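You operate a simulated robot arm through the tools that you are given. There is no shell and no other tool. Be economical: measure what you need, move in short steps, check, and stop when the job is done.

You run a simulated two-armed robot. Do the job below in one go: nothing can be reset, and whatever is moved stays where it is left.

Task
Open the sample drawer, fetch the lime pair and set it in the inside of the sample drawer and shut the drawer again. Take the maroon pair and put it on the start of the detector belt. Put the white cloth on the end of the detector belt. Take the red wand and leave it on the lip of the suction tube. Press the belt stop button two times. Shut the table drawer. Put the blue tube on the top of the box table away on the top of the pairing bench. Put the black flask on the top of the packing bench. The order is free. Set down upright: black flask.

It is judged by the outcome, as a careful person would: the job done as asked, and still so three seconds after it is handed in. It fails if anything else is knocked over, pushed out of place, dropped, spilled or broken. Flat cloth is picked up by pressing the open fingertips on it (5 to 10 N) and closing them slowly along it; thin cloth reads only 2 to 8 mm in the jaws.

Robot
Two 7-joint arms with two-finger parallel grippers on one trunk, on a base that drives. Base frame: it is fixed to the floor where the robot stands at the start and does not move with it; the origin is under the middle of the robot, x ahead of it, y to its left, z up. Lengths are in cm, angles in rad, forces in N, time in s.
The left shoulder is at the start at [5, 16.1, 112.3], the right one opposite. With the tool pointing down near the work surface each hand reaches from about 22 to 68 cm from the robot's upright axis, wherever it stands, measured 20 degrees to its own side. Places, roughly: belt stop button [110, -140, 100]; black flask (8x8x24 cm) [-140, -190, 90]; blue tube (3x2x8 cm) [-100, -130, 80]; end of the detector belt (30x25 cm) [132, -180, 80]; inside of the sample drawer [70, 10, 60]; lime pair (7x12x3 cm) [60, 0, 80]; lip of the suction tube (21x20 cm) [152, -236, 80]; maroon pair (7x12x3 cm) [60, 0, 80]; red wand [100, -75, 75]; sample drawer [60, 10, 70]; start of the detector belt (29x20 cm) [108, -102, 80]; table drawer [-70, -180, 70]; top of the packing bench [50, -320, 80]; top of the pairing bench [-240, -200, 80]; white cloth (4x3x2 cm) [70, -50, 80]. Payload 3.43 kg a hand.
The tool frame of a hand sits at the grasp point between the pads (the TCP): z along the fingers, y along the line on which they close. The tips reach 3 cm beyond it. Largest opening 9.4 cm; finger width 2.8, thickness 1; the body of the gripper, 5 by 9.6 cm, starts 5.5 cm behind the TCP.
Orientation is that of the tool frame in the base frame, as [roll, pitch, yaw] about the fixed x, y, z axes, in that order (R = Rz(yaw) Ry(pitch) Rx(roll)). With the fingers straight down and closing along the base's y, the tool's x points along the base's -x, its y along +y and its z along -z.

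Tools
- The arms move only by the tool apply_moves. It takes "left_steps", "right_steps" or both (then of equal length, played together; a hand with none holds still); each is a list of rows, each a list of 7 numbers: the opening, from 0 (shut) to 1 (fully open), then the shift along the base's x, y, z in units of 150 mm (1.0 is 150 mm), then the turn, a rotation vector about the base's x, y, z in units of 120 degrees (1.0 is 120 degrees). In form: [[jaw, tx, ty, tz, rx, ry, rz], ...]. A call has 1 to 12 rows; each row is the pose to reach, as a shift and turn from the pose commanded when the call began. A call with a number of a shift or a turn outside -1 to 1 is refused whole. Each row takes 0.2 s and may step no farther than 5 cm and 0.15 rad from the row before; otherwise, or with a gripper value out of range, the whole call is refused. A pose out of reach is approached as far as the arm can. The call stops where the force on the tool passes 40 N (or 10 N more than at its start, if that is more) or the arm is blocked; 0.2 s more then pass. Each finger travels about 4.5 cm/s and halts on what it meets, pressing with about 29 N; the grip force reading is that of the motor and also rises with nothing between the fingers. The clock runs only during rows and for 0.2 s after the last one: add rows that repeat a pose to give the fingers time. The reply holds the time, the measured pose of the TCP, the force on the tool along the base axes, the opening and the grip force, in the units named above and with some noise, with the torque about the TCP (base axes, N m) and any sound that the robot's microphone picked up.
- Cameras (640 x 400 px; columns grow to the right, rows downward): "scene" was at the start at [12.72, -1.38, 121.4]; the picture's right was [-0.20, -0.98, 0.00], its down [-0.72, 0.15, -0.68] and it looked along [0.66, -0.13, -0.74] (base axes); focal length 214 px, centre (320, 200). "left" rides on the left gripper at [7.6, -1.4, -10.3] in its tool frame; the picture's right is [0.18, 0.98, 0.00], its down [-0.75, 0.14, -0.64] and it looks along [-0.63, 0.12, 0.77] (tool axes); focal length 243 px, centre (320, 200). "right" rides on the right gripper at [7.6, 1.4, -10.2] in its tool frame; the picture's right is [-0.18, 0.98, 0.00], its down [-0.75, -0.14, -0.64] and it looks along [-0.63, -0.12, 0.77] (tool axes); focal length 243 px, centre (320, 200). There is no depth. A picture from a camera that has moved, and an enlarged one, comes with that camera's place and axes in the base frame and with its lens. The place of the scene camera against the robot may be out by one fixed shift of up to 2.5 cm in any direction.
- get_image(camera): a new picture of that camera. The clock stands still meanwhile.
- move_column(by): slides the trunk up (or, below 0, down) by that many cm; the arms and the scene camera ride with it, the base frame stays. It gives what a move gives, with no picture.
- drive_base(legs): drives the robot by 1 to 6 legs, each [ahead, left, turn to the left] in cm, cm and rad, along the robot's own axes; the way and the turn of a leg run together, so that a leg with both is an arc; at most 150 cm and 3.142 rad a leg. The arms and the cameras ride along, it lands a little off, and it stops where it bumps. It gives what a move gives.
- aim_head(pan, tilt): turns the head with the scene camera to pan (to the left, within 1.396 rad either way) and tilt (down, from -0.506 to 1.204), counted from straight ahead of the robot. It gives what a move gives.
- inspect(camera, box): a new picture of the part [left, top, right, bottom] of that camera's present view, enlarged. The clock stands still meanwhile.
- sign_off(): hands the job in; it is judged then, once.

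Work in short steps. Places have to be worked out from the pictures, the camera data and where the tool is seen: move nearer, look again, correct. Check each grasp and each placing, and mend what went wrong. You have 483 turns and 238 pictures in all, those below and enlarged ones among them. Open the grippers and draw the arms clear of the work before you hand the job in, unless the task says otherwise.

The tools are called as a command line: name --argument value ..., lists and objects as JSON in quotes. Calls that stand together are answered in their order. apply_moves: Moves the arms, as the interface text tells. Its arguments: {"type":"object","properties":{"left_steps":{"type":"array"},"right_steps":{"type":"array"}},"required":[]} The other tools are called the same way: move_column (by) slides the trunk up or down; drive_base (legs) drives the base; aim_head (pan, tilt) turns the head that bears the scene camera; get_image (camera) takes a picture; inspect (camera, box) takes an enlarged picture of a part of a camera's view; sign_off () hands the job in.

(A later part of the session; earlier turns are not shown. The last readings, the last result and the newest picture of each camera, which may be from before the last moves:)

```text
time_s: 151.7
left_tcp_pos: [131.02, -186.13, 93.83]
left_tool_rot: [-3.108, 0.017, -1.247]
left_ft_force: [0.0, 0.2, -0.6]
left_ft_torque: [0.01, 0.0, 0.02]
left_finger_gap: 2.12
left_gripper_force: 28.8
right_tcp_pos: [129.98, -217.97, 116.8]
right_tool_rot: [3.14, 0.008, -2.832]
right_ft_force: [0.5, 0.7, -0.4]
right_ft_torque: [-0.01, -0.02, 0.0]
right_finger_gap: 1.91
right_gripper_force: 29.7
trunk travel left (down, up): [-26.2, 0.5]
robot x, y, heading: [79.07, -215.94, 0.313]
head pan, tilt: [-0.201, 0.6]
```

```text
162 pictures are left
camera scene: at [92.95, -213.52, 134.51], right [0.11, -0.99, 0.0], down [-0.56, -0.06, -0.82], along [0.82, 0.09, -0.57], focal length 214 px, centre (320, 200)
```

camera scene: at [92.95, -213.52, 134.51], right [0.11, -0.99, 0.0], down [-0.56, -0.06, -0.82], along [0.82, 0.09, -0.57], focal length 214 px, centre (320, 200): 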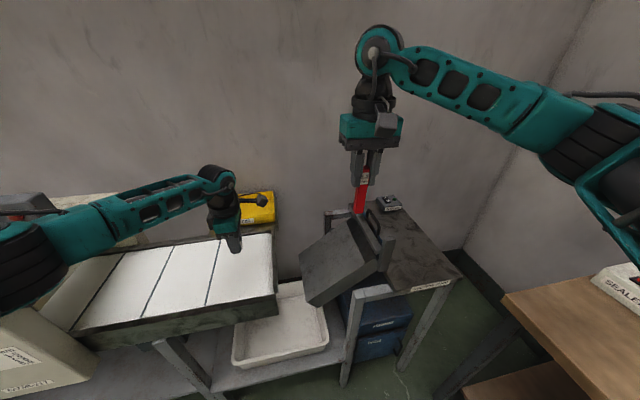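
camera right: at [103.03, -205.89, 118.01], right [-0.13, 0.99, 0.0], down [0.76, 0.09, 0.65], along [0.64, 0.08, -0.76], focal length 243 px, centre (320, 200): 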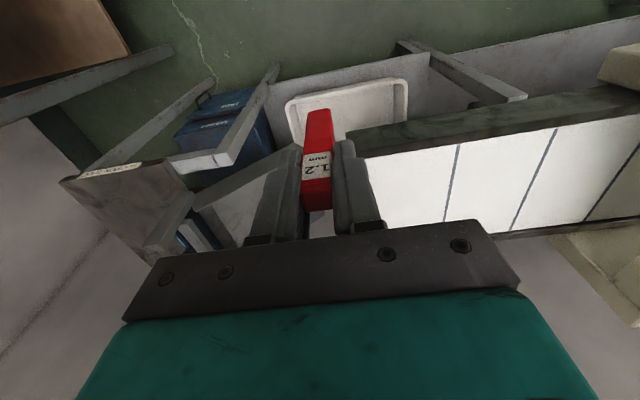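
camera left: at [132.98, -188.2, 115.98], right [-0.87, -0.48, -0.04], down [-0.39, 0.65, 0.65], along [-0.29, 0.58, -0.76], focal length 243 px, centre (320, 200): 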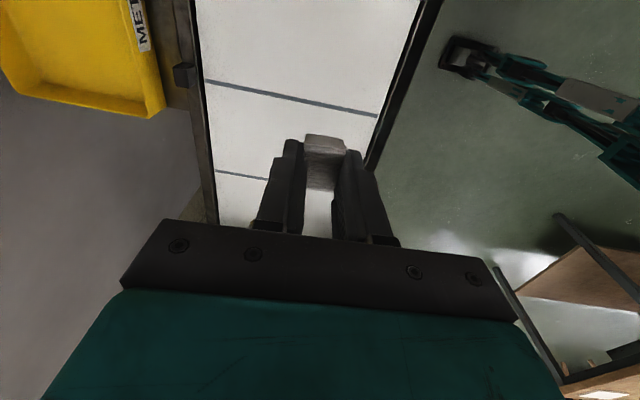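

Still clear. I lower further until light contact.

apply_moves --left_steps '[[0, 0, 0, -0.2, 0, 0, 0], [0, 0, 0, -0.4, 0, 0, 0], [0, 0, 0, -0.55, 0, 0, 0], [0, 0, 0, -0.6, 0, 0, 0], [0, 0, 0, -0.64, 0, 0, 0]]'

```text
time_s: 152.9
left_tcp_pos: [131.05, -185.86, 84.31]
left_tool_rot: [-3.108, 0.017, -1.249]
left_ft_force: [-0.8, 0.1, 0.6]
left_ft_torque: [0.0, -0.01, 0.06]
left_finger_gap: 2.11
left_gripper_force: 29.2
right_tcp_pos: [130.06, -217.9, 116.98]
right_tool_rot: [3.141, 0.009, -2.832]
right_ft_force: [-0.6, 0.1, -0.1]
right_ft_torque: [0.03, 0.01, -0.02]
right_finger_gap: 1.9
right_gripper_force: 28.6
trunk travel left (down, up): [-26.2, 0.5]
robot x, y, heading: [79.02, -215.87, 0.314]
head pan, tilt: [-0.201, 0.6]
```

apply_moves --left_steps '[[0, 0, 0, -0.03, 0, 0, 0], [0, 0, 0, -0.06, 0, 0, 0], [0, 0, 0, -0.09, 0, 0, 0]]'

```text
time_s: 153.7
left_tcp_pos: [131.07, -186.09, 83.08]
left_tool_rot: [-3.105, 0.017, -1.248]
left_ft_force: [-1.6, 1.7, 9.3]
left_ft_torque: [-0.07, 0.16, -0.03]
left_finger_gap: 2.08
left_gripper_force: 29.4
right_tcp_pos: [129.88, -218.01, 117.0]
right_tool_rot: [3.139, 0.011, -2.833]
right_ft_force: [-0.5, 0.1, 0.1]
right_ft_torque: [-0.01, -0.03, -0.03]
right_finger_gap: 1.92
right_gripper_force: 29.5
trunk travel left (down, up): [-26.2, 0.5]
robot x, y, heading: [79.09, -215.94, 0.313]
head pan, tilt: [-0.201, 0.6]
```

Light contact at z≈83. I open and rise.

apply_moves --left_steps '[[0.2, 0, 0, 0.01, 0, 0, 0], [0.4, 0, 0, 0.01, 0, 0, 0], [0.6, 0, 0, 0.02, 0, 0, 0], [0.6, 0, 0, 0.05, 0, 0, 0], [0.6, 0, 0, 0.25, 0, 0, 0], [0.6, 0, 0, 0.5, 0, 0, 0], [0.6, 0, 0, 0.75, 0, 0, 0], [0.6, 0, 0, 1.0, 0, 0, 0]]'

get_image --camera "left"

```text
time_s: 155.5
left_tcp_pos: [131.14, -186.05, 98.16]
left_tool_rot: [-3.107, 0.017, -1.249]
left_ft_force: [-0.2, -0.3, -0.3]
left_ft_torque: [-0.02, 0.02, -0.02]
left_finger_gap: 5.62
left_gripper_force: 0.0
right_tcp_pos: [130.01, -218.0, 116.96]
right_tool_rot: [3.139, 0.011, -2.833]
right_ft_force: [0.3, 0.2, -0.6]
right_ft_torque: [0.02, 0.02, 0.0]
right_finger_gap: 1.91
right_gripper_force: 28.9
trunk travel left (down, up): [-26.2, 0.5]
robot x, y, heading: [78.83, -215.76, 0.31]
head pan, tilt: [-0.201, 0.6]
```

```text
161 pictures are left
camera left: at [134.57, -193.04, 108.13], right [-0.87, -0.49, -0.04], down [-0.39, 0.65, 0.65], along [-0.29, 0.58, -0.76], focal length 243 px, centre (320, 200)
```

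left: 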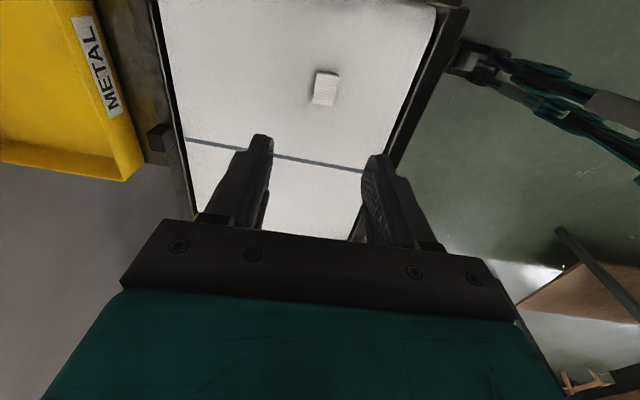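

White cloth is on the belt end. Now toward the suction table: raise the left hand, back off, and go right.

apply_moves --left_steps '[[0.6, -0.2, -0.06, 0.2, 0, 0, 0], [0.6, -0.4, -0.13, 0.4, 0, 0, 0], [0.6, -0.6, -0.2, 0.6, 0, 0, 0], [0.6, -0.8, -0.26, 0.6, 0, 0, 0], [0.6, -1.0, -0.33, 0.6, 0, 0, 0]]'

drive_base --legs '[[-12, 0, 0], [0, -24, 0]]'

get_image --camera "scene"

get_image --camera "right"

```text
time_s: 156.7
left_tcp_pos: [116.07, -191.05, 107.03]
left_tool_rot: [-3.106, 0.017, -1.248]
left_ft_force: [0.4, 0.3, -0.2]
left_ft_torque: [0.02, 0.03, 0.02]
left_finger_gap: 5.59
left_gripper_force: 0.1
right_tcp_pos: [129.88, -218.0, 117.03]
right_tool_rot: [3.14, 0.009, -2.831]
right_ft_force: [-0.1, -0.3, 0.2]
right_ft_torque: [0.01, -0.01, 0.0]
right_finger_gap: 1.9
right_gripper_force: 28.9
trunk travel left (down, up): [-26.2, 0.5]
robot x, y, heading: [79.48, -215.79, 0.309]
head pan, tilt: [-0.201, 0.6]
```

```text
time_s: 160.3
left_tcp_pos: [112.33, -218.07, 106.97]
left_tool_rot: [-3.108, 0.017, -1.249]
left_ft_force: [0.4, 0.1, 0.2]
left_ft_torque: [-0.02, 0.0, 0.0]
left_finger_gap: 5.65
left_gripper_force: 0.0
right_tcp_pos: [126.13, -245.08, 116.95]
right_tool_rot: [3.14, 0.009, -2.831]
right_ft_force: [0.9, -0.3, -0.3]
right_ft_torque: [0.01, 0.02, 0.02]
right_finger_gap: 1.92
right_gripper_force: 28.5
trunk travel left (down, up): [-26.2, 0.5]
robot x, y, heading: [75.73, -243.3, 0.313]
head pan, tilt: [-0.201, 0.6]
```

```text
160 pictures are left
camera scene: at [89.07, -240.61, 134.51], right [0.11, -0.99, 0.0], down [-0.56, -0.06, -0.83], along [0.82, 0.09, -0.56], focal length 214 px, centre (320, 200)
```

scene: 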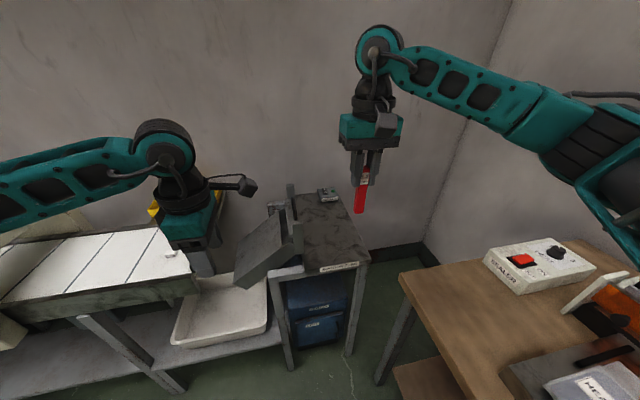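

```text
159 pictures are left
camera right: at [118.32, -246.12, 127.18], right [-0.12, 0.99, 0.0], down [0.76, 0.09, 0.65], along [0.64, 0.08, -0.76], focal length 243 px, centre (320, 200)
```

right: 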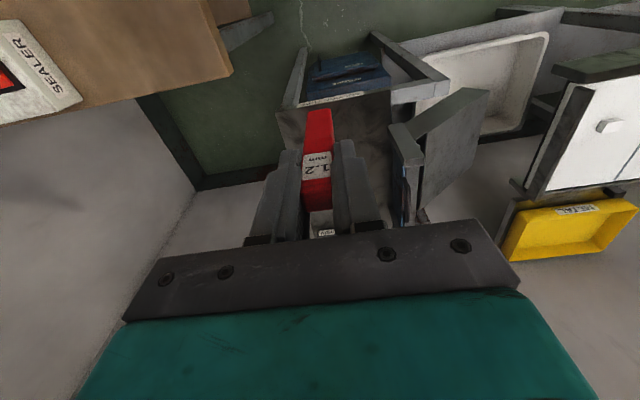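

The right hand is aligned with the suction table (s≈272). I pitch it forward ~57° so the wand leans toward lying flat.

apply_moves --right_steps '[[0.1, 0, 0, 0, 0.019, -0.057, 0], [0.1, 0, 0, 0, 0.037, -0.114, 0], [0.1, 0, 0, 0, 0.056, -0.17, 0], [0.1, 0, 0, 0, 0.075, -0.227, 0], [0.1, 0, 0, 0, 0.093, -0.284, 0], [0.1, 0, 0, 0, 0.112, -0.341, 0], [0.1, 0, 0, 0, 0.13, -0.397, 0], [0.1, 0, 0, 0, 0.149, -0.454, 0], [0.1, 0, 0, 0, 0.149, -0.454, 0]]'

get_image --camera "scene"

```text
time_s: 162.3
left_tcp_pos: [112.26, -217.96, 107.04]
left_tool_rot: [-3.107, 0.016, -1.249]
left_ft_force: [0.1, 0.6, -0.3]
left_ft_torque: [-0.03, 0.01, 0.0]
left_finger_gap: 5.65
left_gripper_force: 0.1
right_tcp_pos: [126.16, -244.97, 117.0]
right_tool_rot: [3.127, 1.012, -2.84]
right_ft_force: [-0.4, 0.2, -1.5]
right_ft_torque: [0.01, 0.02, 0.0]
right_finger_gap: 1.92
right_gripper_force: 28.5
trunk travel left (down, up): [-26.2, 0.5]
robot x, y, heading: [75.62, -243.19, 0.313]
head pan, tilt: [-0.201, 0.6]
```

```text
158 pictures are left
camera scene: at [89.07, -240.57, 134.51], right [0.11, -0.99, 0.0], down [-0.56, -0.06, -0.83], along [0.82, 0.09, -0.56], focal length 214 px, centre (320, 200)
```

scene: 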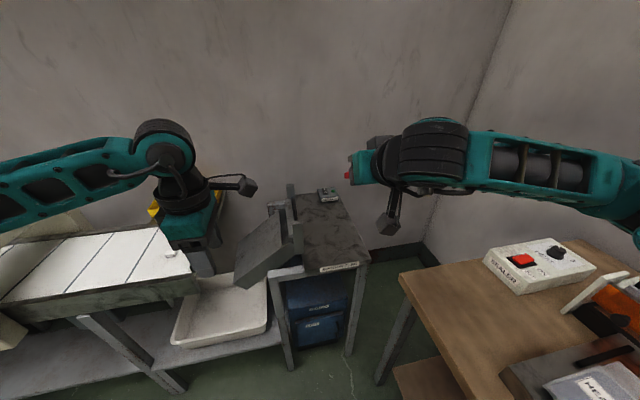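

Pose reached. I drive 9 cm ahead, staying clear of the packing bench, then extend the arm over the suction table.

drive_base --legs '[[9, 3, 0]]'

apply_moves --right_steps '[[0.1, 0.15, 0.02, -0.15, 0, 0, 0], [0.1, 0.3, 0.05, -0.3, 0, 0, 0], [0.1, 0.45, 0.08, -0.45, 0, 0, 0], [0.1, 0.6, 0.11, -0.65, 0, 0, 0], [0.1, 0.72, 0.14, -0.85, 0, 0, 0], [0.1, 0.72, 0.14, -0.98, 0, 0, 0]]'

get_image --camera "scene"

get_image --camera "right"

```text
time_s: 163.4
left_tcp_pos: [119.95, -212.36, 107.09]
left_tool_rot: [-3.108, 0.017, -1.249]
left_ft_force: [0.2, 1.3, -0.4]
left_ft_torque: [0.0, 0.01, 0.05]
left_finger_gap: 5.62
left_gripper_force: 0.0
right_tcp_pos: [133.72, -239.37, 116.94]
right_tool_rot: [3.126, 1.01, -2.841]
right_ft_force: [-0.3, 0.2, -0.4]
right_ft_torque: [-0.02, 0.02, -0.01]
right_finger_gap: 1.9
right_gripper_force: 29.3
trunk travel left (down, up): [-26.2, 0.5]
robot x, y, heading: [83.06, -236.94, 0.312]
head pan, tilt: [-0.201, 0.6]
```

```text
time_s: 164.8
left_tcp_pos: [119.79, -212.5, 107.13]
left_tool_rot: [-3.107, 0.016, -1.247]
left_ft_force: [-0.1, 0.3, -0.9]
left_ft_torque: [0.0, 0.02, -0.06]
left_finger_gap: 5.62
left_gripper_force: 0.0
right_tcp_pos: [144.48, -237.3, 102.05]
right_tool_rot: [3.127, 1.011, -2.839]
right_ft_force: [-0.3, 1.1, 0.1]
right_ft_torque: [0.01, 0.03, 0.02]
right_finger_gap: 1.91
right_gripper_force: 29.4
trunk travel left (down, up): [-26.2, 0.5]
robot x, y, heading: [82.82, -237.47, 0.316]
head pan, tilt: [-0.201, 0.6]
```

```text
157 pictures are left
camera scene: at [96.59, -235.01, 134.51], right [0.11, -0.99, 0.0], down [-0.56, -0.06, -0.83], along [0.82, 0.09, -0.56], focal length 214 px, centre (320, 200)
```

scene: 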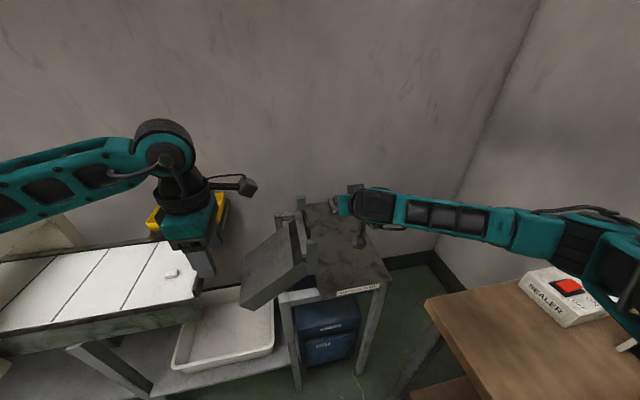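

```text
156 pictures are left
camera right: at [131.92, -239.88, 101.17], right [-0.21, 0.96, 0.16], down [-0.09, -0.19, 0.98], along [0.97, 0.19, 0.13], focal length 243 px, centre (320, 200)
```

right: 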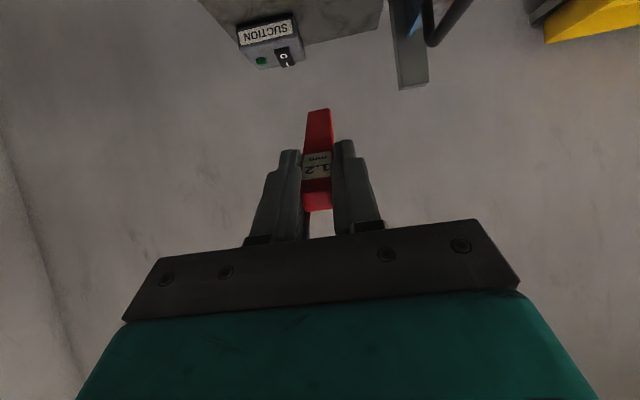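

TCP is over the table at z 102. I shift 2 cm right and lower 11 cm, watching the elbow.

apply_moves --right_steps '[[0.1, 0.02, -0.06, -0.2, 0, 0, 0], [0.1, 0.04, -0.12, -0.4, 0, 0, 0], [0.1, 0.04, -0.12, -0.6, 0, 0, 0], [0.1, 0.04, -0.12, -0.73, 0, 0, 0]]'

get_image --camera "scene"

get_image --camera "right"

```text
time_s: 165.8
left_tcp_pos: [119.8, -212.51, 106.84]
left_tool_rot: [-3.107, 0.017, -1.248]
left_ft_force: [-0.5, -1.1, 0.4]
left_ft_torque: [-0.03, 0.05, 0.02]
left_finger_gap: 5.65
left_gripper_force: 0.0
right_tcp_pos: [144.81, -237.79, 100.14]
right_tool_rot: [3.125, 1.01, -2.842]
right_ft_force: [-0.3, -0.4, -0.5]
right_ft_torque: [-0.02, 0.02, -0.02]
right_finger_gap: 1.93
right_gripper_force: 29.3
right hand out of reach, approached as far as the arm can: row 1, 2, 3, 4
trunk travel left (down, up): [-26.2, 0.5]
robot x, y, heading: [83.29, -237.38, 0.318]
head pan, tilt: [-0.201, 0.6]
```

```text
155 pictures are left
camera scene: at [96.59, -235.01, 134.51], right [0.11, -0.99, 0.0], down [-0.56, -0.06, -0.83], along [0.82, 0.09, -0.56], focal length 214 px, centre (320, 200)
```

scene: 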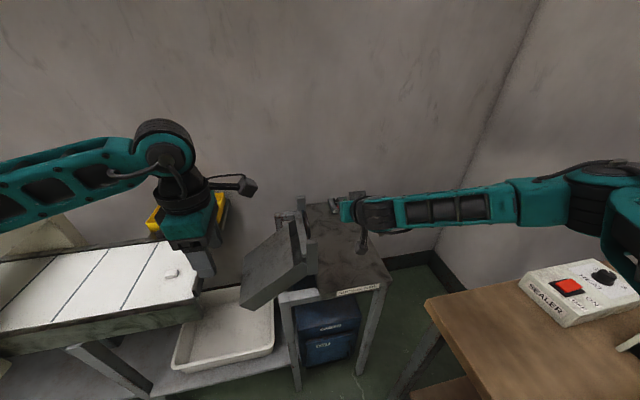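

```text
154 pictures are left
camera right: at [132.13, -240.51, 99.24], right [-0.21, 0.96, 0.16], down [-0.09, -0.19, 0.98], along [0.97, 0.19, 0.13], focal length 243 px, centre (320, 200)
```

right: 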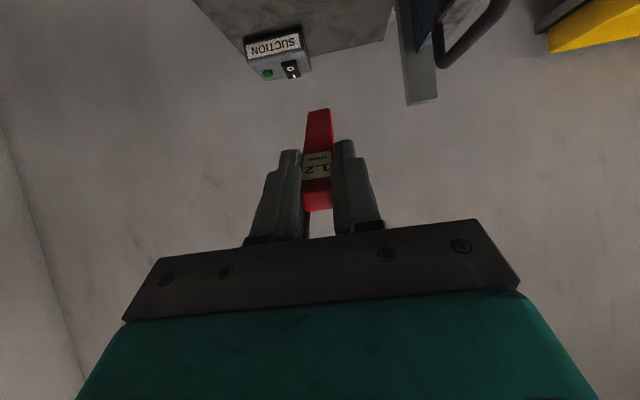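

The arm can't go lower from here, so I'll lower by the trunk; first I pull the left hand back and up away from the chute.

apply_moves --left_steps '[[0.6, -0.17, 0.08, 0.1, 0, 0, 0], [0.6, -0.35, 0.17, 0.2, 0, 0, 0], [0.6, -0.52, 0.25, 0.3, 0, 0, 0], [0.6, -0.67, 0.34, 0.4, 0, 0, 0], [0.6, -0.67, 0.34, 0.4, 0, 0, 0]]'

move_column --by -11

get_image --camera "scene"

get_image --camera "right"

```text
time_s: 167.0
left_tcp_pos: [109.64, -207.41, 113.04]
left_tool_rot: [-3.106, 0.017, -1.249]
left_ft_force: [-0.3, -0.4, 0.3]
left_ft_torque: [-0.01, 0.02, -0.02]
left_finger_gap: 5.62
left_gripper_force: 0.1
right_tcp_pos: [144.8, -237.79, 100.12]
right_tool_rot: [3.127, 1.01, -2.84]
right_ft_force: [-0.1, 0.2, -0.6]
right_ft_torque: [0.0, -0.02, 0.0]
right_finger_gap: 1.92
right_gripper_force: 29.2
trunk travel left (down, up): [-26.2, 0.5]
robot x, y, heading: [83.16, -237.51, 0.308]
head pan, tilt: [-0.201, 0.6]
```

```text
time_s: 168.5
left_tcp_pos: [109.61, -207.35, 102.07]
left_tool_rot: [-3.107, 0.018, -1.248]
left_ft_force: [-0.5, -0.6, 0.1]
left_ft_torque: [0.04, 0.02, 0.04]
left_finger_gap: 5.65
left_gripper_force: 0.2
right_tcp_pos: [144.72, -237.88, 89.06]
right_tool_rot: [3.127, 1.01, -2.84]
right_ft_force: [0.4, 0.9, -0.2]
right_ft_torque: [0.0, 0.02, 0.0]
right_finger_gap: 1.94
right_gripper_force: 29.0
trunk travel left (down, up): [-15.2, 11.5]
robot x, y, heading: [83.05, -237.66, 0.308]
head pan, tilt: [-0.201, 0.6]
```

```text
153 pictures are left
camera scene: at [96.58, -235.01, 123.52], right [0.11, -0.99, 0.0], down [-0.56, -0.06, -0.83], along [0.82, 0.09, -0.56], focal length 214 px, centre (320, 200)
```

scene: 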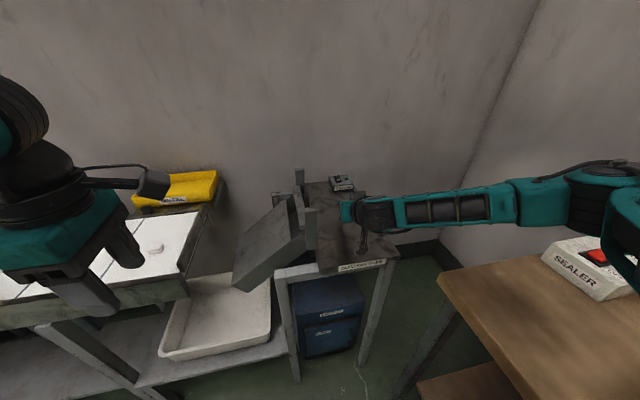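

```text
152 pictures are left
camera right: at [132.12, -240.5, 88.25], right [-0.21, 0.96, 0.16], down [-0.09, -0.19, 0.98], along [0.97, 0.19, 0.13], focal length 243 px, centre (320, 200)
```

right: 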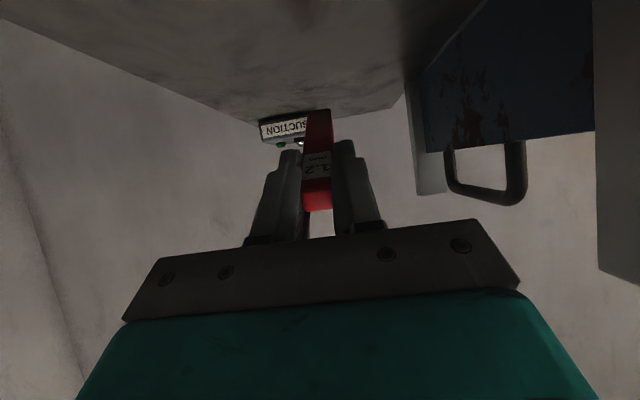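

Tip is ~4 cm above the table. I lower the trunk 3 cm and then feel with the arm.

move_column --by -3

apply_moves --right_steps '[[0.1, 0, 0, -0.03, 0, 0, 0], [0.1, 0, 0, -0.06, 0, 0, 0], [0.1, 0, 0, -0.09, 0, 0, 0]]'

get_image --camera "right"

```text
time_s: 169.2
left_tcp_pos: [109.61, -207.36, 99.11]
left_tool_rot: [-3.108, 0.017, -1.25]
left_ft_force: [-0.2, -0.5, -0.5]
left_ft_torque: [-0.03, -0.01, 0.03]
left_finger_gap: 5.62
left_gripper_force: 0.1
right_tcp_pos: [144.74, -237.81, 86.25]
right_tool_rot: [3.127, 1.01, -2.839]
right_ft_force: [-0.2, 0.7, -0.2]
right_ft_torque: [-0.01, 0.02, 0.0]
right_finger_gap: 1.91
right_gripper_force: 29.2
trunk travel left (down, up): [-12.2, 14.5]
robot x, y, heading: [82.82, -237.33, 0.315]
head pan, tilt: [-0.201, 0.6]
```

```text
time_s: 170.0
left_tcp_pos: [109.53, -207.27, 99.11]
left_tool_rot: [-3.107, 0.018, -1.248]
left_ft_force: [-0.1, -0.1, 0.2]
left_ft_torque: [-0.06, 0.01, 0.04]
left_finger_gap: 5.64
left_gripper_force: 0.1
right_tcp_pos: [144.84, -237.97, 85.76]
right_tool_rot: [3.127, 1.012, -2.84]
right_ft_force: [0.0, 1.5, 4.7]
right_ft_torque: [0.11, -0.34, 0.07]
right_finger_gap: 1.9
right_gripper_force: 29.3
right hand out of reach, approached as far as the arm can: row 2, 3
trunk travel left (down, up): [-12.2, 14.5]
robot x, y, heading: [83.16, -237.71, 0.315]
head pan, tilt: [-0.201, 0.6]
```

```text
151 pictures are left
camera right: at [132.21, -240.47, 84.92], right [-0.21, 0.96, 0.16], down [-0.09, -0.19, 0.98], along [0.97, 0.19, 0.13], focal length 243 px, centre (320, 200)
```

right: 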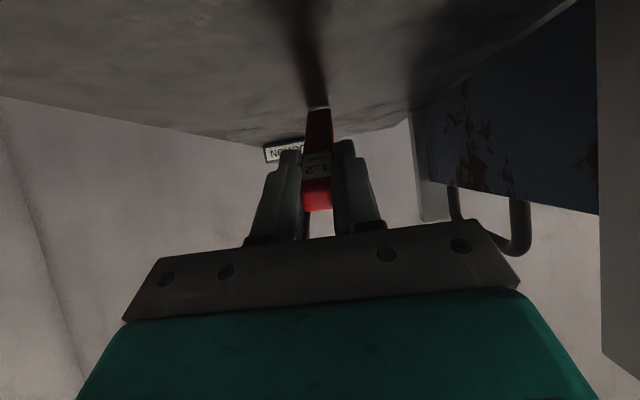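

The wand tip touches (4.7 N). I lower 1.2 cm more so it pivots flatter in the pads.

move_column --by -1.2

get_image --camera "right"

```text
time_s: 170.6
left_tcp_pos: [109.57, -207.44, 97.95]
left_tool_rot: [-3.108, 0.016, -1.248]
left_ft_force: [0.2, 0.2, -0.4]
left_ft_torque: [-0.01, 0.0, 0.01]
left_finger_gap: 5.64
left_gripper_force: 0.1
right_tcp_pos: [144.87, -237.94, 84.54]
right_tool_rot: [3.128, 1.01, -2.84]
right_ft_force: [-0.7, 0.9, 6.3]
right_ft_torque: [0.22, -0.57, 0.06]
right_finger_gap: 2.03
right_gripper_force: 29.0
trunk travel left (down, up): [-11.0, 15.7]
robot x, y, heading: [83.14, -237.68, 0.315]
head pan, tilt: [-0.201, 0.6]
```

```text
150 pictures are left
camera right: at [132.17, -240.51, 83.64], right [-0.21, 0.96, 0.16], down [-0.09, -0.19, 0.98], along [0.97, 0.19, 0.13], focal length 243 px, centre (320, 200)
```

right: 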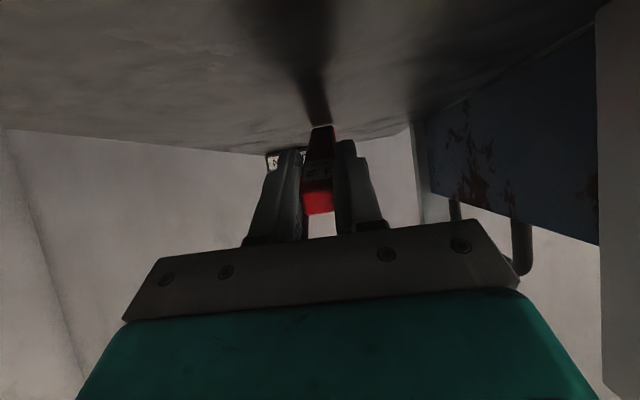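

It pivots nicely (6 N). A further 0.8 cm down, then release.

move_column --by -0.8

apply_moves --right_steps '[[0.25, 0, 0, 0, 0, 0, 0], [0.35, 0, 0, 0, 0, 0, 0], [0.5, 0, 0, 0, 0, 0, 0], [0.5, 0, 0, 0, 0, 0, 0]]'

get_image --camera "right"

```text
time_s: 171.2
left_tcp_pos: [109.47, -207.32, 97.15]
left_tool_rot: [-3.106, 0.015, -1.249]
left_ft_force: [0.2, 0.7, -0.5]
left_ft_torque: [-0.01, 0.01, 0.0]
left_finger_gap: 5.62
left_gripper_force: 0.0
right_tcp_pos: [144.71, -237.87, 83.7]
right_tool_rot: [3.128, 1.009, -2.838]
right_ft_force: [-1.0, 0.8, 8.8]
right_ft_torque: [0.23, -0.7, 0.05]
right_finger_gap: 2.3
right_gripper_force: 29.0
trunk travel left (down, up): [-10.2, 16.5]
robot x, y, heading: [82.66, -237.68, 0.31]
head pan, tilt: [-0.201, 0.6]
```

```text
time_s: 172.2
left_tcp_pos: [109.52, -207.3, 97.13]
left_tool_rot: [-3.106, 0.017, -1.249]
left_ft_force: [-0.2, -0.3, 0.8]
left_ft_torque: [0.01, 0.04, 0.0]
left_finger_gap: 5.65
left_gripper_force: 0.1
right_tcp_pos: [144.79, -237.87, 83.77]
right_tool_rot: [3.127, 1.01, -2.84]
right_ft_force: [0.2, 0.4, -0.6]
right_ft_torque: [-0.01, 0.01, 0.04]
right_finger_gap: 4.68
right_gripper_force: 0.1
trunk travel left (down, up): [-10.2, 16.5]
robot x, y, heading: [82.87, -237.34, 0.316]
head pan, tilt: [-0.201, 0.6]
```

```text
149 pictures are left
camera right: at [132.19, -240.5, 82.82], right [-0.21, 0.96, 0.16], down [-0.09, -0.19, 0.98], along [0.97, 0.19, 0.12], focal length 243 px, centre (320, 200)
```

right: 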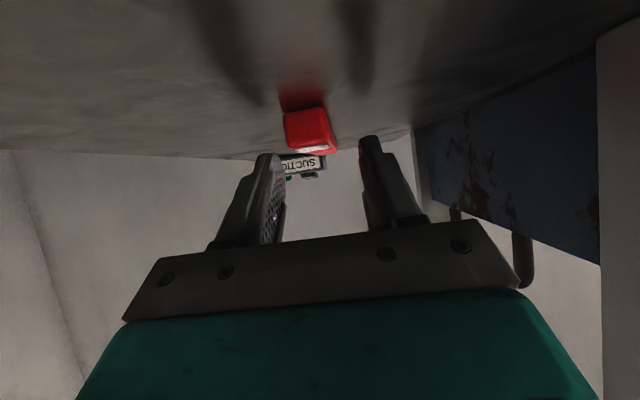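

Wand released and lying flat. I raise the trunk and look down at it.

move_column --by 15

inspect --camera "scene" --box '[250, 160, 410, 300]'

```text
time_s: 173.9
left_tcp_pos: [109.59, -207.28, 112.06]
left_tool_rot: [-3.107, 0.016, -1.246]
left_ft_force: [0.5, 0.3, -0.1]
left_ft_torque: [0.01, -0.01, -0.02]
left_finger_gap: 5.64
left_gripper_force: 0.1
right_tcp_pos: [144.79, -237.89, 98.61]
right_tool_rot: [3.127, 1.011, -2.838]
right_ft_force: [0.6, -0.1, 0.0]
right_ft_torque: [0.0, 0.04, 0.02]
right_finger_gap: 4.7
right_gripper_force: 0.0
trunk travel left (down, up): [-25.2, 1.5]
robot x, y, heading: [83.07, -237.55, 0.314]
head pan, tilt: [-0.201, 0.6]
```

```text
2.86 times, centred on (330, 230) of scene
camera zoom: at [96.6, -235.0, 133.5], right [0.11, -0.99, 0.0], down [-0.56, -0.06, -0.82], along [0.82, 0.09, -0.57], focal length 613 px, centre (291, 114)
```

zoom: 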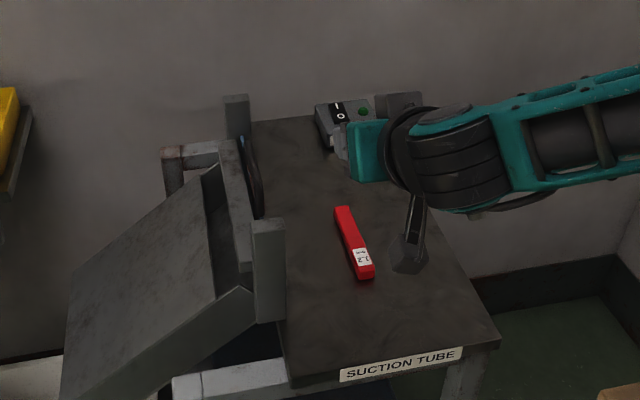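

The wand lies at n≈61–72, a bit near the front of the 20-cm zone. I'll nudge it ~4 cm deeper with closed fingertips: pull back, close and lower in front of it.

apply_moves --right_steps '[[0.2, -0.2, -0.066, 0, 0, 0, 0], [0, -0.4, -0.13, 0, 0, 0, 0], [0, -0.57, -0.187, 0, 0, 0, 0], [0, -0.57, -0.187, 0, 0, 0, 0], [0, -0.57, -0.187, 0, 0, 0, 0]]'

move_column --by -14.5

get_image --camera "right"

get_image --camera "scene"

```text
time_s: 175.1
left_tcp_pos: [109.5, -207.34, 112.05]
left_tool_rot: [-3.106, 0.017, -1.247]
left_ft_force: [0.1, 0.3, 0.5]
left_ft_torque: [0.02, -0.02, 0.0]
left_finger_gap: 5.66
left_gripper_force: 0.1
right_tcp_pos: [136.44, -238.93, 100.49]
right_tool_rot: [3.137, 0.998, -2.841]
right_ft_force: [0.3, -0.3, 0.6]
right_ft_torque: [0.01, -0.01, 0.01]
right_finger_gap: 0.0
right_gripper_force: 29.4
right hand out of reach, approached as far as the arm can: row 1, 2, 3, 4, 5
trunk travel left (down, up): [-25.2, 1.5]
robot x, y, heading: [83.0, -237.4, 0.312]
head pan, tilt: [-0.201, 0.6]
```

```text
time_s: 176.8
left_tcp_pos: [109.64, -207.39, 97.62]
left_tool_rot: [-3.106, 0.018, -1.248]
left_ft_force: [-0.7, -0.1, -0.1]
left_ft_torque: [0.0, -0.03, 0.02]
left_finger_gap: 5.65
left_gripper_force: 0.0
right_tcp_pos: [136.42, -238.87, 86.02]
right_tool_rot: [3.137, 0.999, -2.839]
right_ft_force: [0.0, 0.9, -0.4]
right_ft_torque: [0.02, 0.0, 0.01]
right_finger_gap: 0.01
right_gripper_force: 29.0
trunk travel left (down, up): [-10.7, 16.0]
robot x, y, heading: [83.42, -237.44, 0.314]
head pan, tilt: [-0.201, 0.6]
```

```text
147 pictures are left
camera right: at [123.81, -241.4, 85.29], right [-0.2, 0.97, 0.16], down [-0.08, -0.18, 0.98], along [0.98, 0.18, 0.11], focal length 243 px, centre (320, 200)
```

right: 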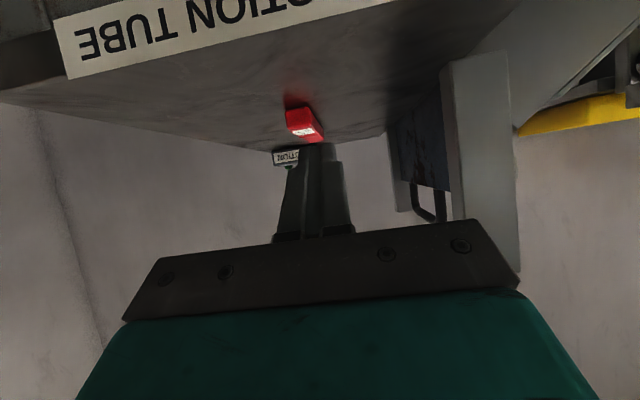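

```text
146 pictures are left
camera scene: at [96.57, -235.01, 119.02], right [0.11, -0.99, 0.0], down [-0.56, -0.06, -0.83], along [0.82, 0.09, -0.56], focal length 214 px, centre (320, 200)
```

scene: 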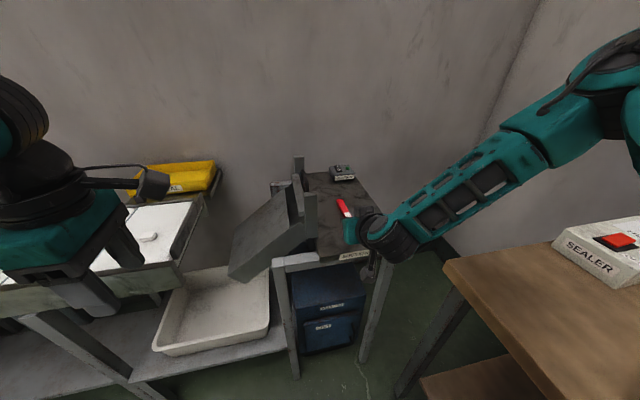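

Wand's near end is at n≈61.7 per the wrist camera. I align 1.6 cm to the right, lower 2.2 cm, and push forward gently.

apply_moves --right_steps '[[0, 0.035, -0.107, 0, 0, 0, 0], [0, 0.035, -0.107, 0, 0, 0, 0]]'

move_column --by -2.2

get_image --camera "right"

```text
time_s: 177.4
left_tcp_pos: [109.62, -207.32, 97.59]
left_tool_rot: [-3.105, 0.017, -1.248]
left_ft_force: [0.1, -0.3, 0.6]
left_ft_torque: [0.0, 0.01, 0.0]
left_finger_gap: 5.64
left_gripper_force: 0.0
right_tcp_pos: [137.15, -240.15, 86.44]
right_tool_rot: [3.141, 0.989, -2.838]
right_ft_force: [-0.1, -0.5, -0.3]
right_ft_torque: [0.02, -0.03, 0.0]
right_finger_gap: 0.01
right_gripper_force: 29.1
right hand out of reach, approached as far as the arm can: row 1, 2
trunk travel left (down, up): [-10.7, 16.0]
robot x, y, heading: [82.92, -237.4, 0.309]
head pan, tilt: [-0.201, 0.6]
```

```text
time_s: 178.1
left_tcp_pos: [109.62, -207.39, 95.34]
left_tool_rot: [-3.106, 0.018, -1.248]
left_ft_force: [0.3, 0.7, -0.3]
left_ft_torque: [0.01, -0.02, 0.0]
left_finger_gap: 5.65
left_gripper_force: 0.1
right_tcp_pos: [137.17, -240.17, 84.39]
right_tool_rot: [3.141, 0.991, -2.838]
right_ft_force: [-0.3, 0.4, -0.6]
right_ft_torque: [-0.04, -0.03, 0.03]
right_finger_gap: 0.0
right_gripper_force: 29.4
trunk travel left (down, up): [-8.5, 18.2]
robot x, y, heading: [82.88, -237.11, 0.311]
head pan, tilt: [-0.201, 0.6]
```

```text
145 pictures are left
camera right: at [124.49, -242.6, 83.63], right [-0.2, 0.97, 0.15], down [-0.08, -0.17, 0.98], along [0.98, 0.18, 0.11], focal length 243 px, centre (320, 200)
```

right: 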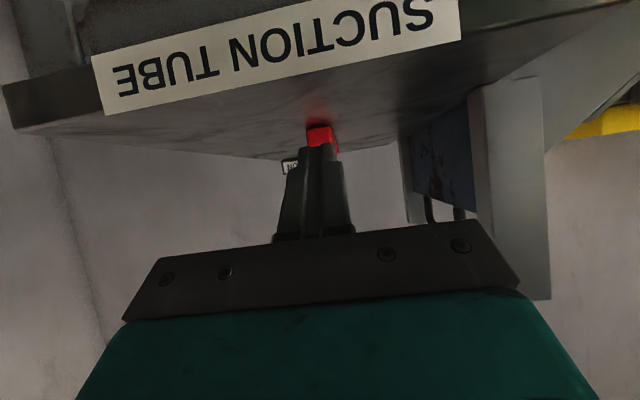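

Aligned. I lower 0.6 cm and push 6.5 cm forward with the arm.

move_column --by -0.6

apply_moves --right_steps '[[0, 0.08, 0.026, 0, 0, 0, 0], [0, 0.16, 0.052, 0, 0, 0, 0], [0, 0.24, 0.079, 0, 0, 0, 0], [0, 0.32, 0.105, 0, 0, 0, 0], [0, 0.4, 0.131, 0, 0, 0, 0], [0, 0.4, 0.131, 0, 0, 0, 0]]'

get_image --camera "right"

get_image --camera "scene"

```text
time_s: 178.7
left_tcp_pos: [109.66, -207.31, 94.87]
left_tool_rot: [-3.107, 0.018, -1.249]
left_ft_force: [0.5, -0.1, 1.3]
left_ft_torque: [0.02, -0.01, -0.03]
left_finger_gap: 5.63
left_gripper_force: 0.1
right_tcp_pos: [137.13, -240.13, 83.8]
right_tool_rot: [3.141, 0.992, -2.839]
right_ft_force: [-0.3, -0.5, -0.4]
right_ft_torque: [0.0, 0.0, 0.01]
right_finger_gap: 0.0
right_gripper_force: 28.7
trunk travel left (down, up): [-7.9, 18.8]
robot x, y, heading: [82.98, -237.68, 0.314]
head pan, tilt: [-0.201, 0.6]
```

```text
time_s: 180.1
left_tcp_pos: [109.68, -207.38, 94.79]
left_tool_rot: [-3.106, 0.018, -1.247]
left_ft_force: [-0.1, 0.4, 0.6]
left_ft_torque: [-0.01, -0.04, -0.01]
left_finger_gap: 5.63
left_gripper_force: 0.0
right_tcp_pos: [143.17, -238.14, 83.69]
right_tool_rot: [-3.141, 0.993, -2.838]
right_ft_force: [-0.5, -1.0, 0.5]
right_ft_torque: [0.01, -0.03, 0.0]
right_finger_gap: 0.02
right_gripper_force: 29.0
trunk travel left (down, up): [-7.9, 18.8]
robot x, y, heading: [83.04, -237.35, 0.315]
head pan, tilt: [-0.201, 0.6]
```

```text
144 pictures are left
camera right: at [130.47, -240.64, 83.0], right [-0.2, 0.97, 0.15], down [-0.08, -0.17, 0.98], along [0.98, 0.18, 0.11], focal length 243 px, centre (320, 200)
```

right: 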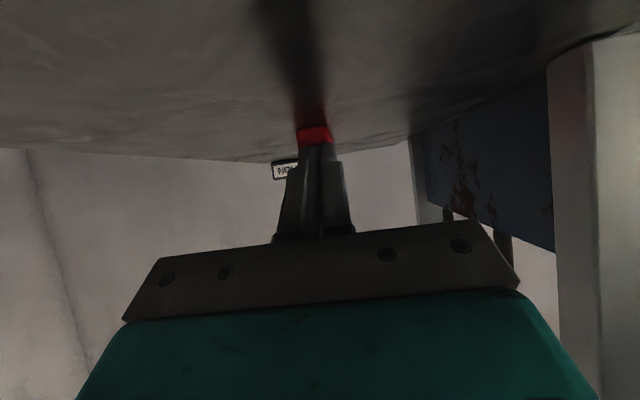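

```text
143 pictures are left
camera scene: at [96.58, -235.01, 116.21], right [0.11, -0.99, 0.0], down [-0.56, -0.06, -0.83], along [0.82, 0.09, -0.56], focal length 214 px, centre (320, 200)
```

scene: 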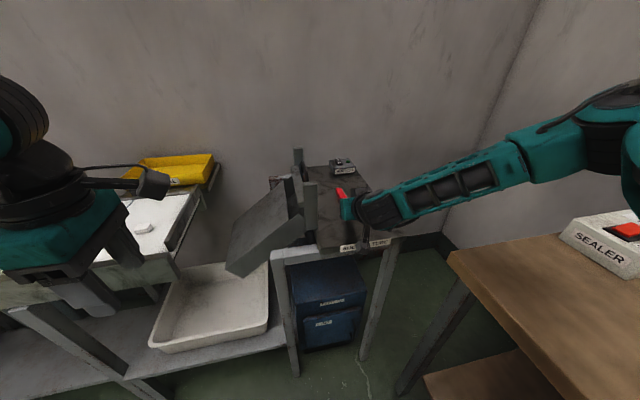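

The wand now starts at n≈64, well inside. I raise the trunk and check from above.

move_column --by 16

drive_base --legs '[[-22, 0, 0]]'

get_image --camera "scene"

```text
time_s: 181.9
left_tcp_pos: [109.58, -207.27, 110.7]
left_tool_rot: [-3.108, 0.018, -1.248]
left_ft_force: [0.5, 0.6, -0.7]
left_ft_torque: [-0.01, 0.04, -0.02]
left_finger_gap: 5.62
left_gripper_force: 0.0
right_tcp_pos: [143.11, -238.13, 99.59]
right_tool_rot: [3.141, 0.992, -2.841]
right_ft_force: [-0.3, -0.2, -0.2]
right_ft_torque: [-0.03, 0.02, 0.01]
right_finger_gap: 0.02
right_gripper_force: 28.7
trunk travel left (down, up): [-23.9, 2.8]
robot x, y, heading: [83.29, -237.52, 0.318]
head pan, tilt: [-0.201, 0.6]
```

```text
time_s: 183.6
left_tcp_pos: [88.77, -214.2, 110.78]
left_tool_rot: [-3.107, 0.018, -1.25]
left_ft_force: [-0.2, 0.0, 0.0]
left_ft_torque: [0.0, -0.03, 0.0]
left_finger_gap: 5.64
left_gripper_force: 0.0
right_tcp_pos: [122.13, -245.12, 99.62]
right_tool_rot: [-3.141, 0.991, -2.842]
right_ft_force: [0.2, 0.2, 0.4]
right_ft_torque: [0.0, 0.02, 0.02]
right_finger_gap: 0.0
right_gripper_force: 29.3
trunk travel left (down, up): [-23.9, 2.8]
robot x, y, heading: [62.19, -244.39, 0.308]
head pan, tilt: [-0.201, 0.6]
```

```text
142 pictures are left
camera scene: at [75.66, -241.78, 132.22], right [0.11, -0.99, 0.0], down [-0.56, -0.06, -0.83], along [0.82, 0.09, -0.56], focal length 214 px, centre (320, 200)
```

scene: 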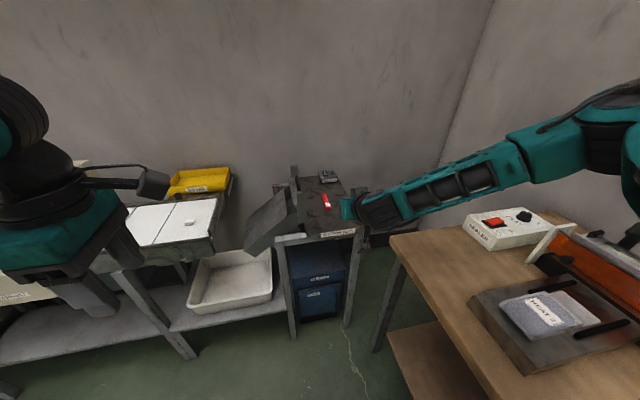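

Wand is well placed. Next the belt stop button: I drive left 70 cm in front of the detector and look.

drive_base --legs '[[0, 70, 0.008]]'

aim_head --pan 0.15 --tilt 0.45

get_image --camera "scene"

```text
time_s: 190.0
left_tcp_pos: [67.22, -149.05, 110.8]
left_tool_rot: [-3.106, 0.019, -1.239]
left_ft_force: [0.6, 0.0, 0.5]
left_ft_torque: [0.01, 0.02, -0.04]
left_finger_gap: 5.64
left_gripper_force: 0.0
right_tcp_pos: [101.07, -179.55, 99.77]
right_tool_rot: [-3.141, 0.992, -2.831]
right_ft_force: [-0.2, -0.6, 0.2]
right_ft_torque: [0.0, -0.02, -0.02]
right_finger_gap: 0.0
right_gripper_force: 29.1
trunk travel left (down, up): [-23.9, 2.8]
robot x, y, heading: [41.12, -179.7, 0.32]
head pan, tilt: [-0.201, 0.6]
```

```text
time_s: 190.8
left_tcp_pos: [67.27, -149.11, 110.73]
left_tool_rot: [-3.107, 0.019, -1.238]
left_ft_force: [-0.2, -0.2, -0.3]
left_ft_torque: [-0.01, 0.03, -0.02]
left_finger_gap: 5.63
left_gripper_force: 0.2
right_tcp_pos: [100.93, -179.46, 99.66]
right_tool_rot: [3.141, 0.992, -2.828]
right_ft_force: [0.7, 0.8, 0.0]
right_ft_torque: [-0.02, 0.0, -0.04]
right_finger_gap: 0.0
right_gripper_force: 28.7
trunk travel left (down, up): [-23.9, 2.8]
robot x, y, heading: [40.68, -179.52, 0.319]
head pan, tilt: [0.15, 0.45]
```

```text
141 pictures are left
camera scene: at [53.86, -173.8, 133.56], right [0.46, -0.89, 0.0], down [-0.39, -0.2, -0.9], along [0.8, 0.41, -0.44], focal length 214 px, centre (320, 200)
```

scene: 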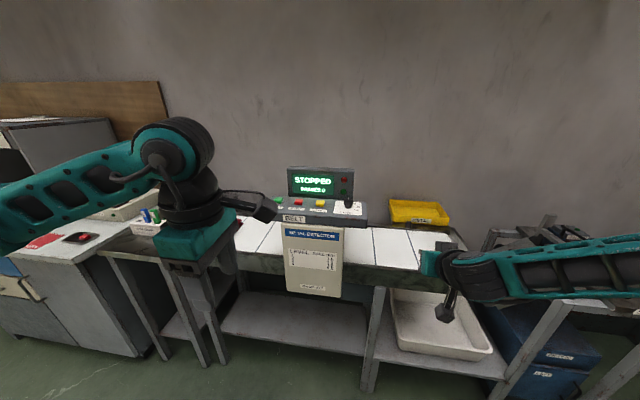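

I enlarge the console panel to read the buttons.

inspect --camera "scene" --box '[265, 155, 375, 235]'

```text
5.00 times, centred on (320, 195) of scene
camera zoom: at [53.86, -173.8, 133.56], right [0.46, -0.89, 0.0], down [-0.39, -0.2, -0.9], along [0.8, 0.41, -0.44], focal length 1072 px, centre (320, 225)
```

zoom: 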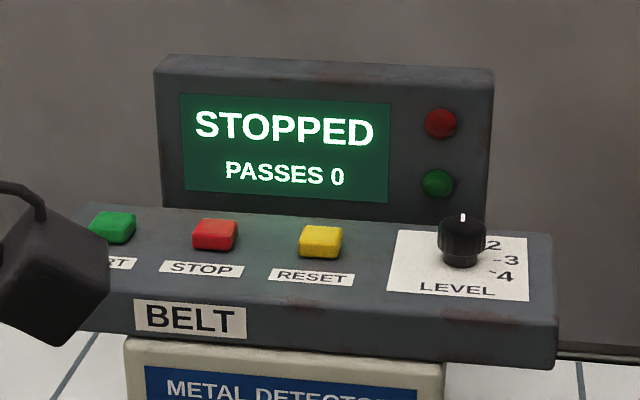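

The STOP button is the red one at about (110, -137, 100). I'll press it with the right hand's closed fingertips: drive left 38 and reduce the pitch.

drive_base --legs '[[0, 38, 0]]'

apply_moves --right_steps '[[0, 0, 0, 0.1, -0.018, 0.055, 0], [0, 0, 0, 0.25, -0.036, 0.11, 0], [0, 0, 0, 0.45, -0.055, 0.166, 0], [0, 0, 0, 0.6, -0.073, 0.222, 0], [0, 0, 0, 0.7, -0.073, 0.222, 0]]'

get_image --camera "right"

get_image --camera "scene"

```text
time_s: 194.7
left_tcp_pos: [55.06, -113.57, 110.77]
left_tool_rot: [-3.109, 0.016, -1.232]
left_ft_force: [-0.4, 0.4, -0.2]
left_ft_torque: [0.02, 0.01, 0.05]
left_finger_gap: 5.65
left_gripper_force: 0.1
right_tcp_pos: [89.03, -143.96, 99.7]
right_tool_rot: [3.141, 0.991, -2.824]
right_ft_force: [0.9, 0.5, -0.3]
right_ft_torque: [0.02, 0.02, 0.03]
right_finger_gap: 0.0
right_gripper_force: 29.2
trunk travel left (down, up): [-23.9, 2.8]
robot x, y, heading: [28.96, -144.1, 0.33]
head pan, tilt: [0.15, 0.45]
```

```text
time_s: 195.9
left_tcp_pos: [55.06, -113.64, 110.79]
left_tool_rot: [-3.106, 0.018, -1.232]
left_ft_force: [-0.1, 0.2, -0.3]
left_ft_torque: [0.03, 0.0, 0.01]
left_finger_gap: 5.65
left_gripper_force: 0.0
right_tcp_pos: [89.04, -143.92, 110.24]
right_tool_rot: [-3.14, 0.502, -2.826]
right_ft_force: [0.5, 0.6, 0.1]
right_ft_torque: [-0.02, 0.01, 0.03]
right_finger_gap: 0.01
right_gripper_force: 29.1
trunk travel left (down, up): [-23.9, 2.8]
robot x, y, heading: [28.91, -143.92, 0.327]
head pan, tilt: [0.15, 0.45]
```

```text
139 pictures are left
camera right: at [77.48, -146.25, 115.64], right [-0.15, 0.98, 0.09], down [0.38, -0.02, 0.92], along [0.91, 0.18, -0.37], focal length 243 px, centre (320, 200)
```

right: 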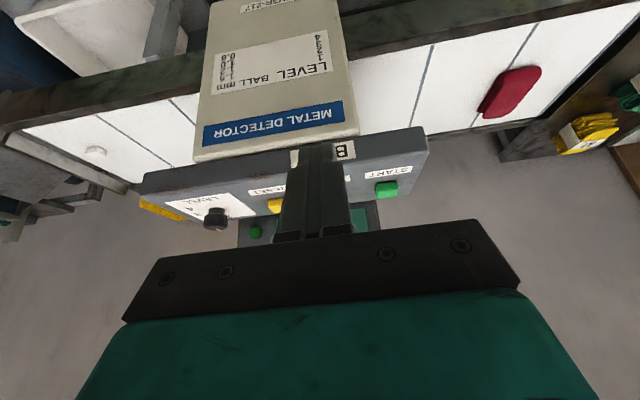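

```text
138 pictures are left
camera scene: at [41.86, -138.41, 133.57], right [0.46, -0.89, 0.0], down [-0.39, -0.2, -0.9], along [0.8, 0.41, -0.43], focal length 214 px, centre (320, 200)
```

scene: 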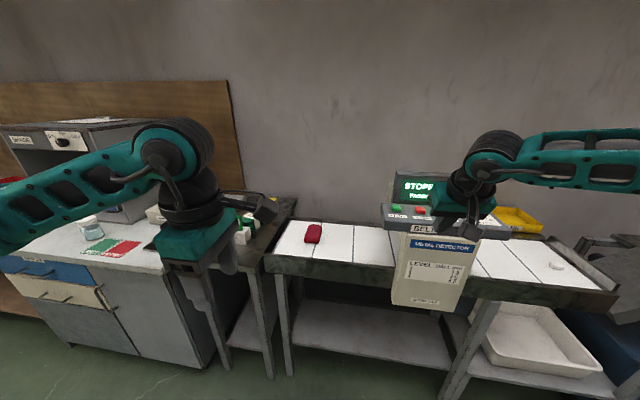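

STOP triangulates to (105.1, -139.8, 103.3). I drive ahead 12 cm, then fine-position with the arm.

drive_base --legs '[[12, 0, 0]]'

aim_head --pan -0.2 --tilt 0.45

get_image --camera "scene"

get_image --camera "right"

```text
time_s: 197.1
left_tcp_pos: [66.43, -109.75, 110.78]
left_tool_rot: [-3.108, 0.017, -1.232]
left_ft_force: [0.7, -0.2, 0.0]
left_ft_torque: [0.01, 0.05, 0.01]
left_finger_gap: 5.64
left_gripper_force: 0.0
right_tcp_pos: [100.55, -139.94, 110.21]
right_tool_rot: [-3.14, 0.5, -2.824]
right_ft_force: [0.5, 0.0, -0.7]
right_ft_torque: [-0.02, 0.01, -0.04]
right_finger_gap: 0.01
right_gripper_force: 28.8
trunk travel left (down, up): [-23.9, 2.8]
robot x, y, heading: [40.16, -140.6, 0.33]
head pan, tilt: [0.15, 0.45]
```

```text
time_s: 197.9
left_tcp_pos: [66.43, -109.7, 110.74]
left_tool_rot: [-3.107, 0.019, -1.232]
left_ft_force: [0.9, -0.2, 0.0]
left_ft_torque: [0.02, -0.02, 0.02]
left_finger_gap: 5.64
left_gripper_force: 0.0
right_tcp_pos: [100.39, -140.0, 110.31]
right_tool_rot: [3.14, 0.503, -2.824]
right_ft_force: [0.8, 1.4, -0.5]
right_ft_torque: [-0.03, 0.01, 0.01]
right_finger_gap: 0.0
right_gripper_force: 29.0
trunk travel left (down, up): [-23.9, 2.8]
robot x, y, heading: [40.38, -140.32, 0.328]
head pan, tilt: [-0.201, 0.45]
```

```text
137 pictures are left
camera scene: at [54.23, -137.54, 133.56], right [0.13, -0.99, 0.0], down [-0.43, -0.06, -0.9], along [0.89, 0.12, -0.44], focal length 214 px, centre (320, 200)
```

scene: 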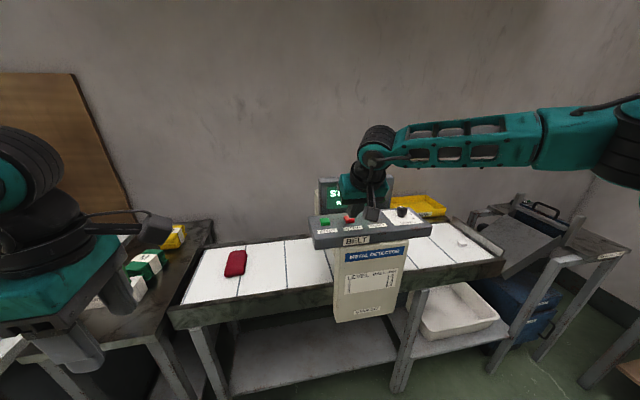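

```text
136 pictures are left
camera right: at [88.89, -142.31, 115.6], right [-0.15, 0.98, 0.09], down [0.38, -0.02, 0.93], along [0.91, 0.18, -0.37], focal length 243 px, centre (320, 200)
```

right: 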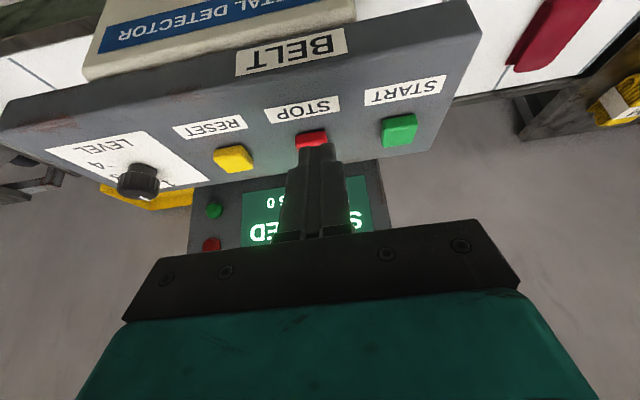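

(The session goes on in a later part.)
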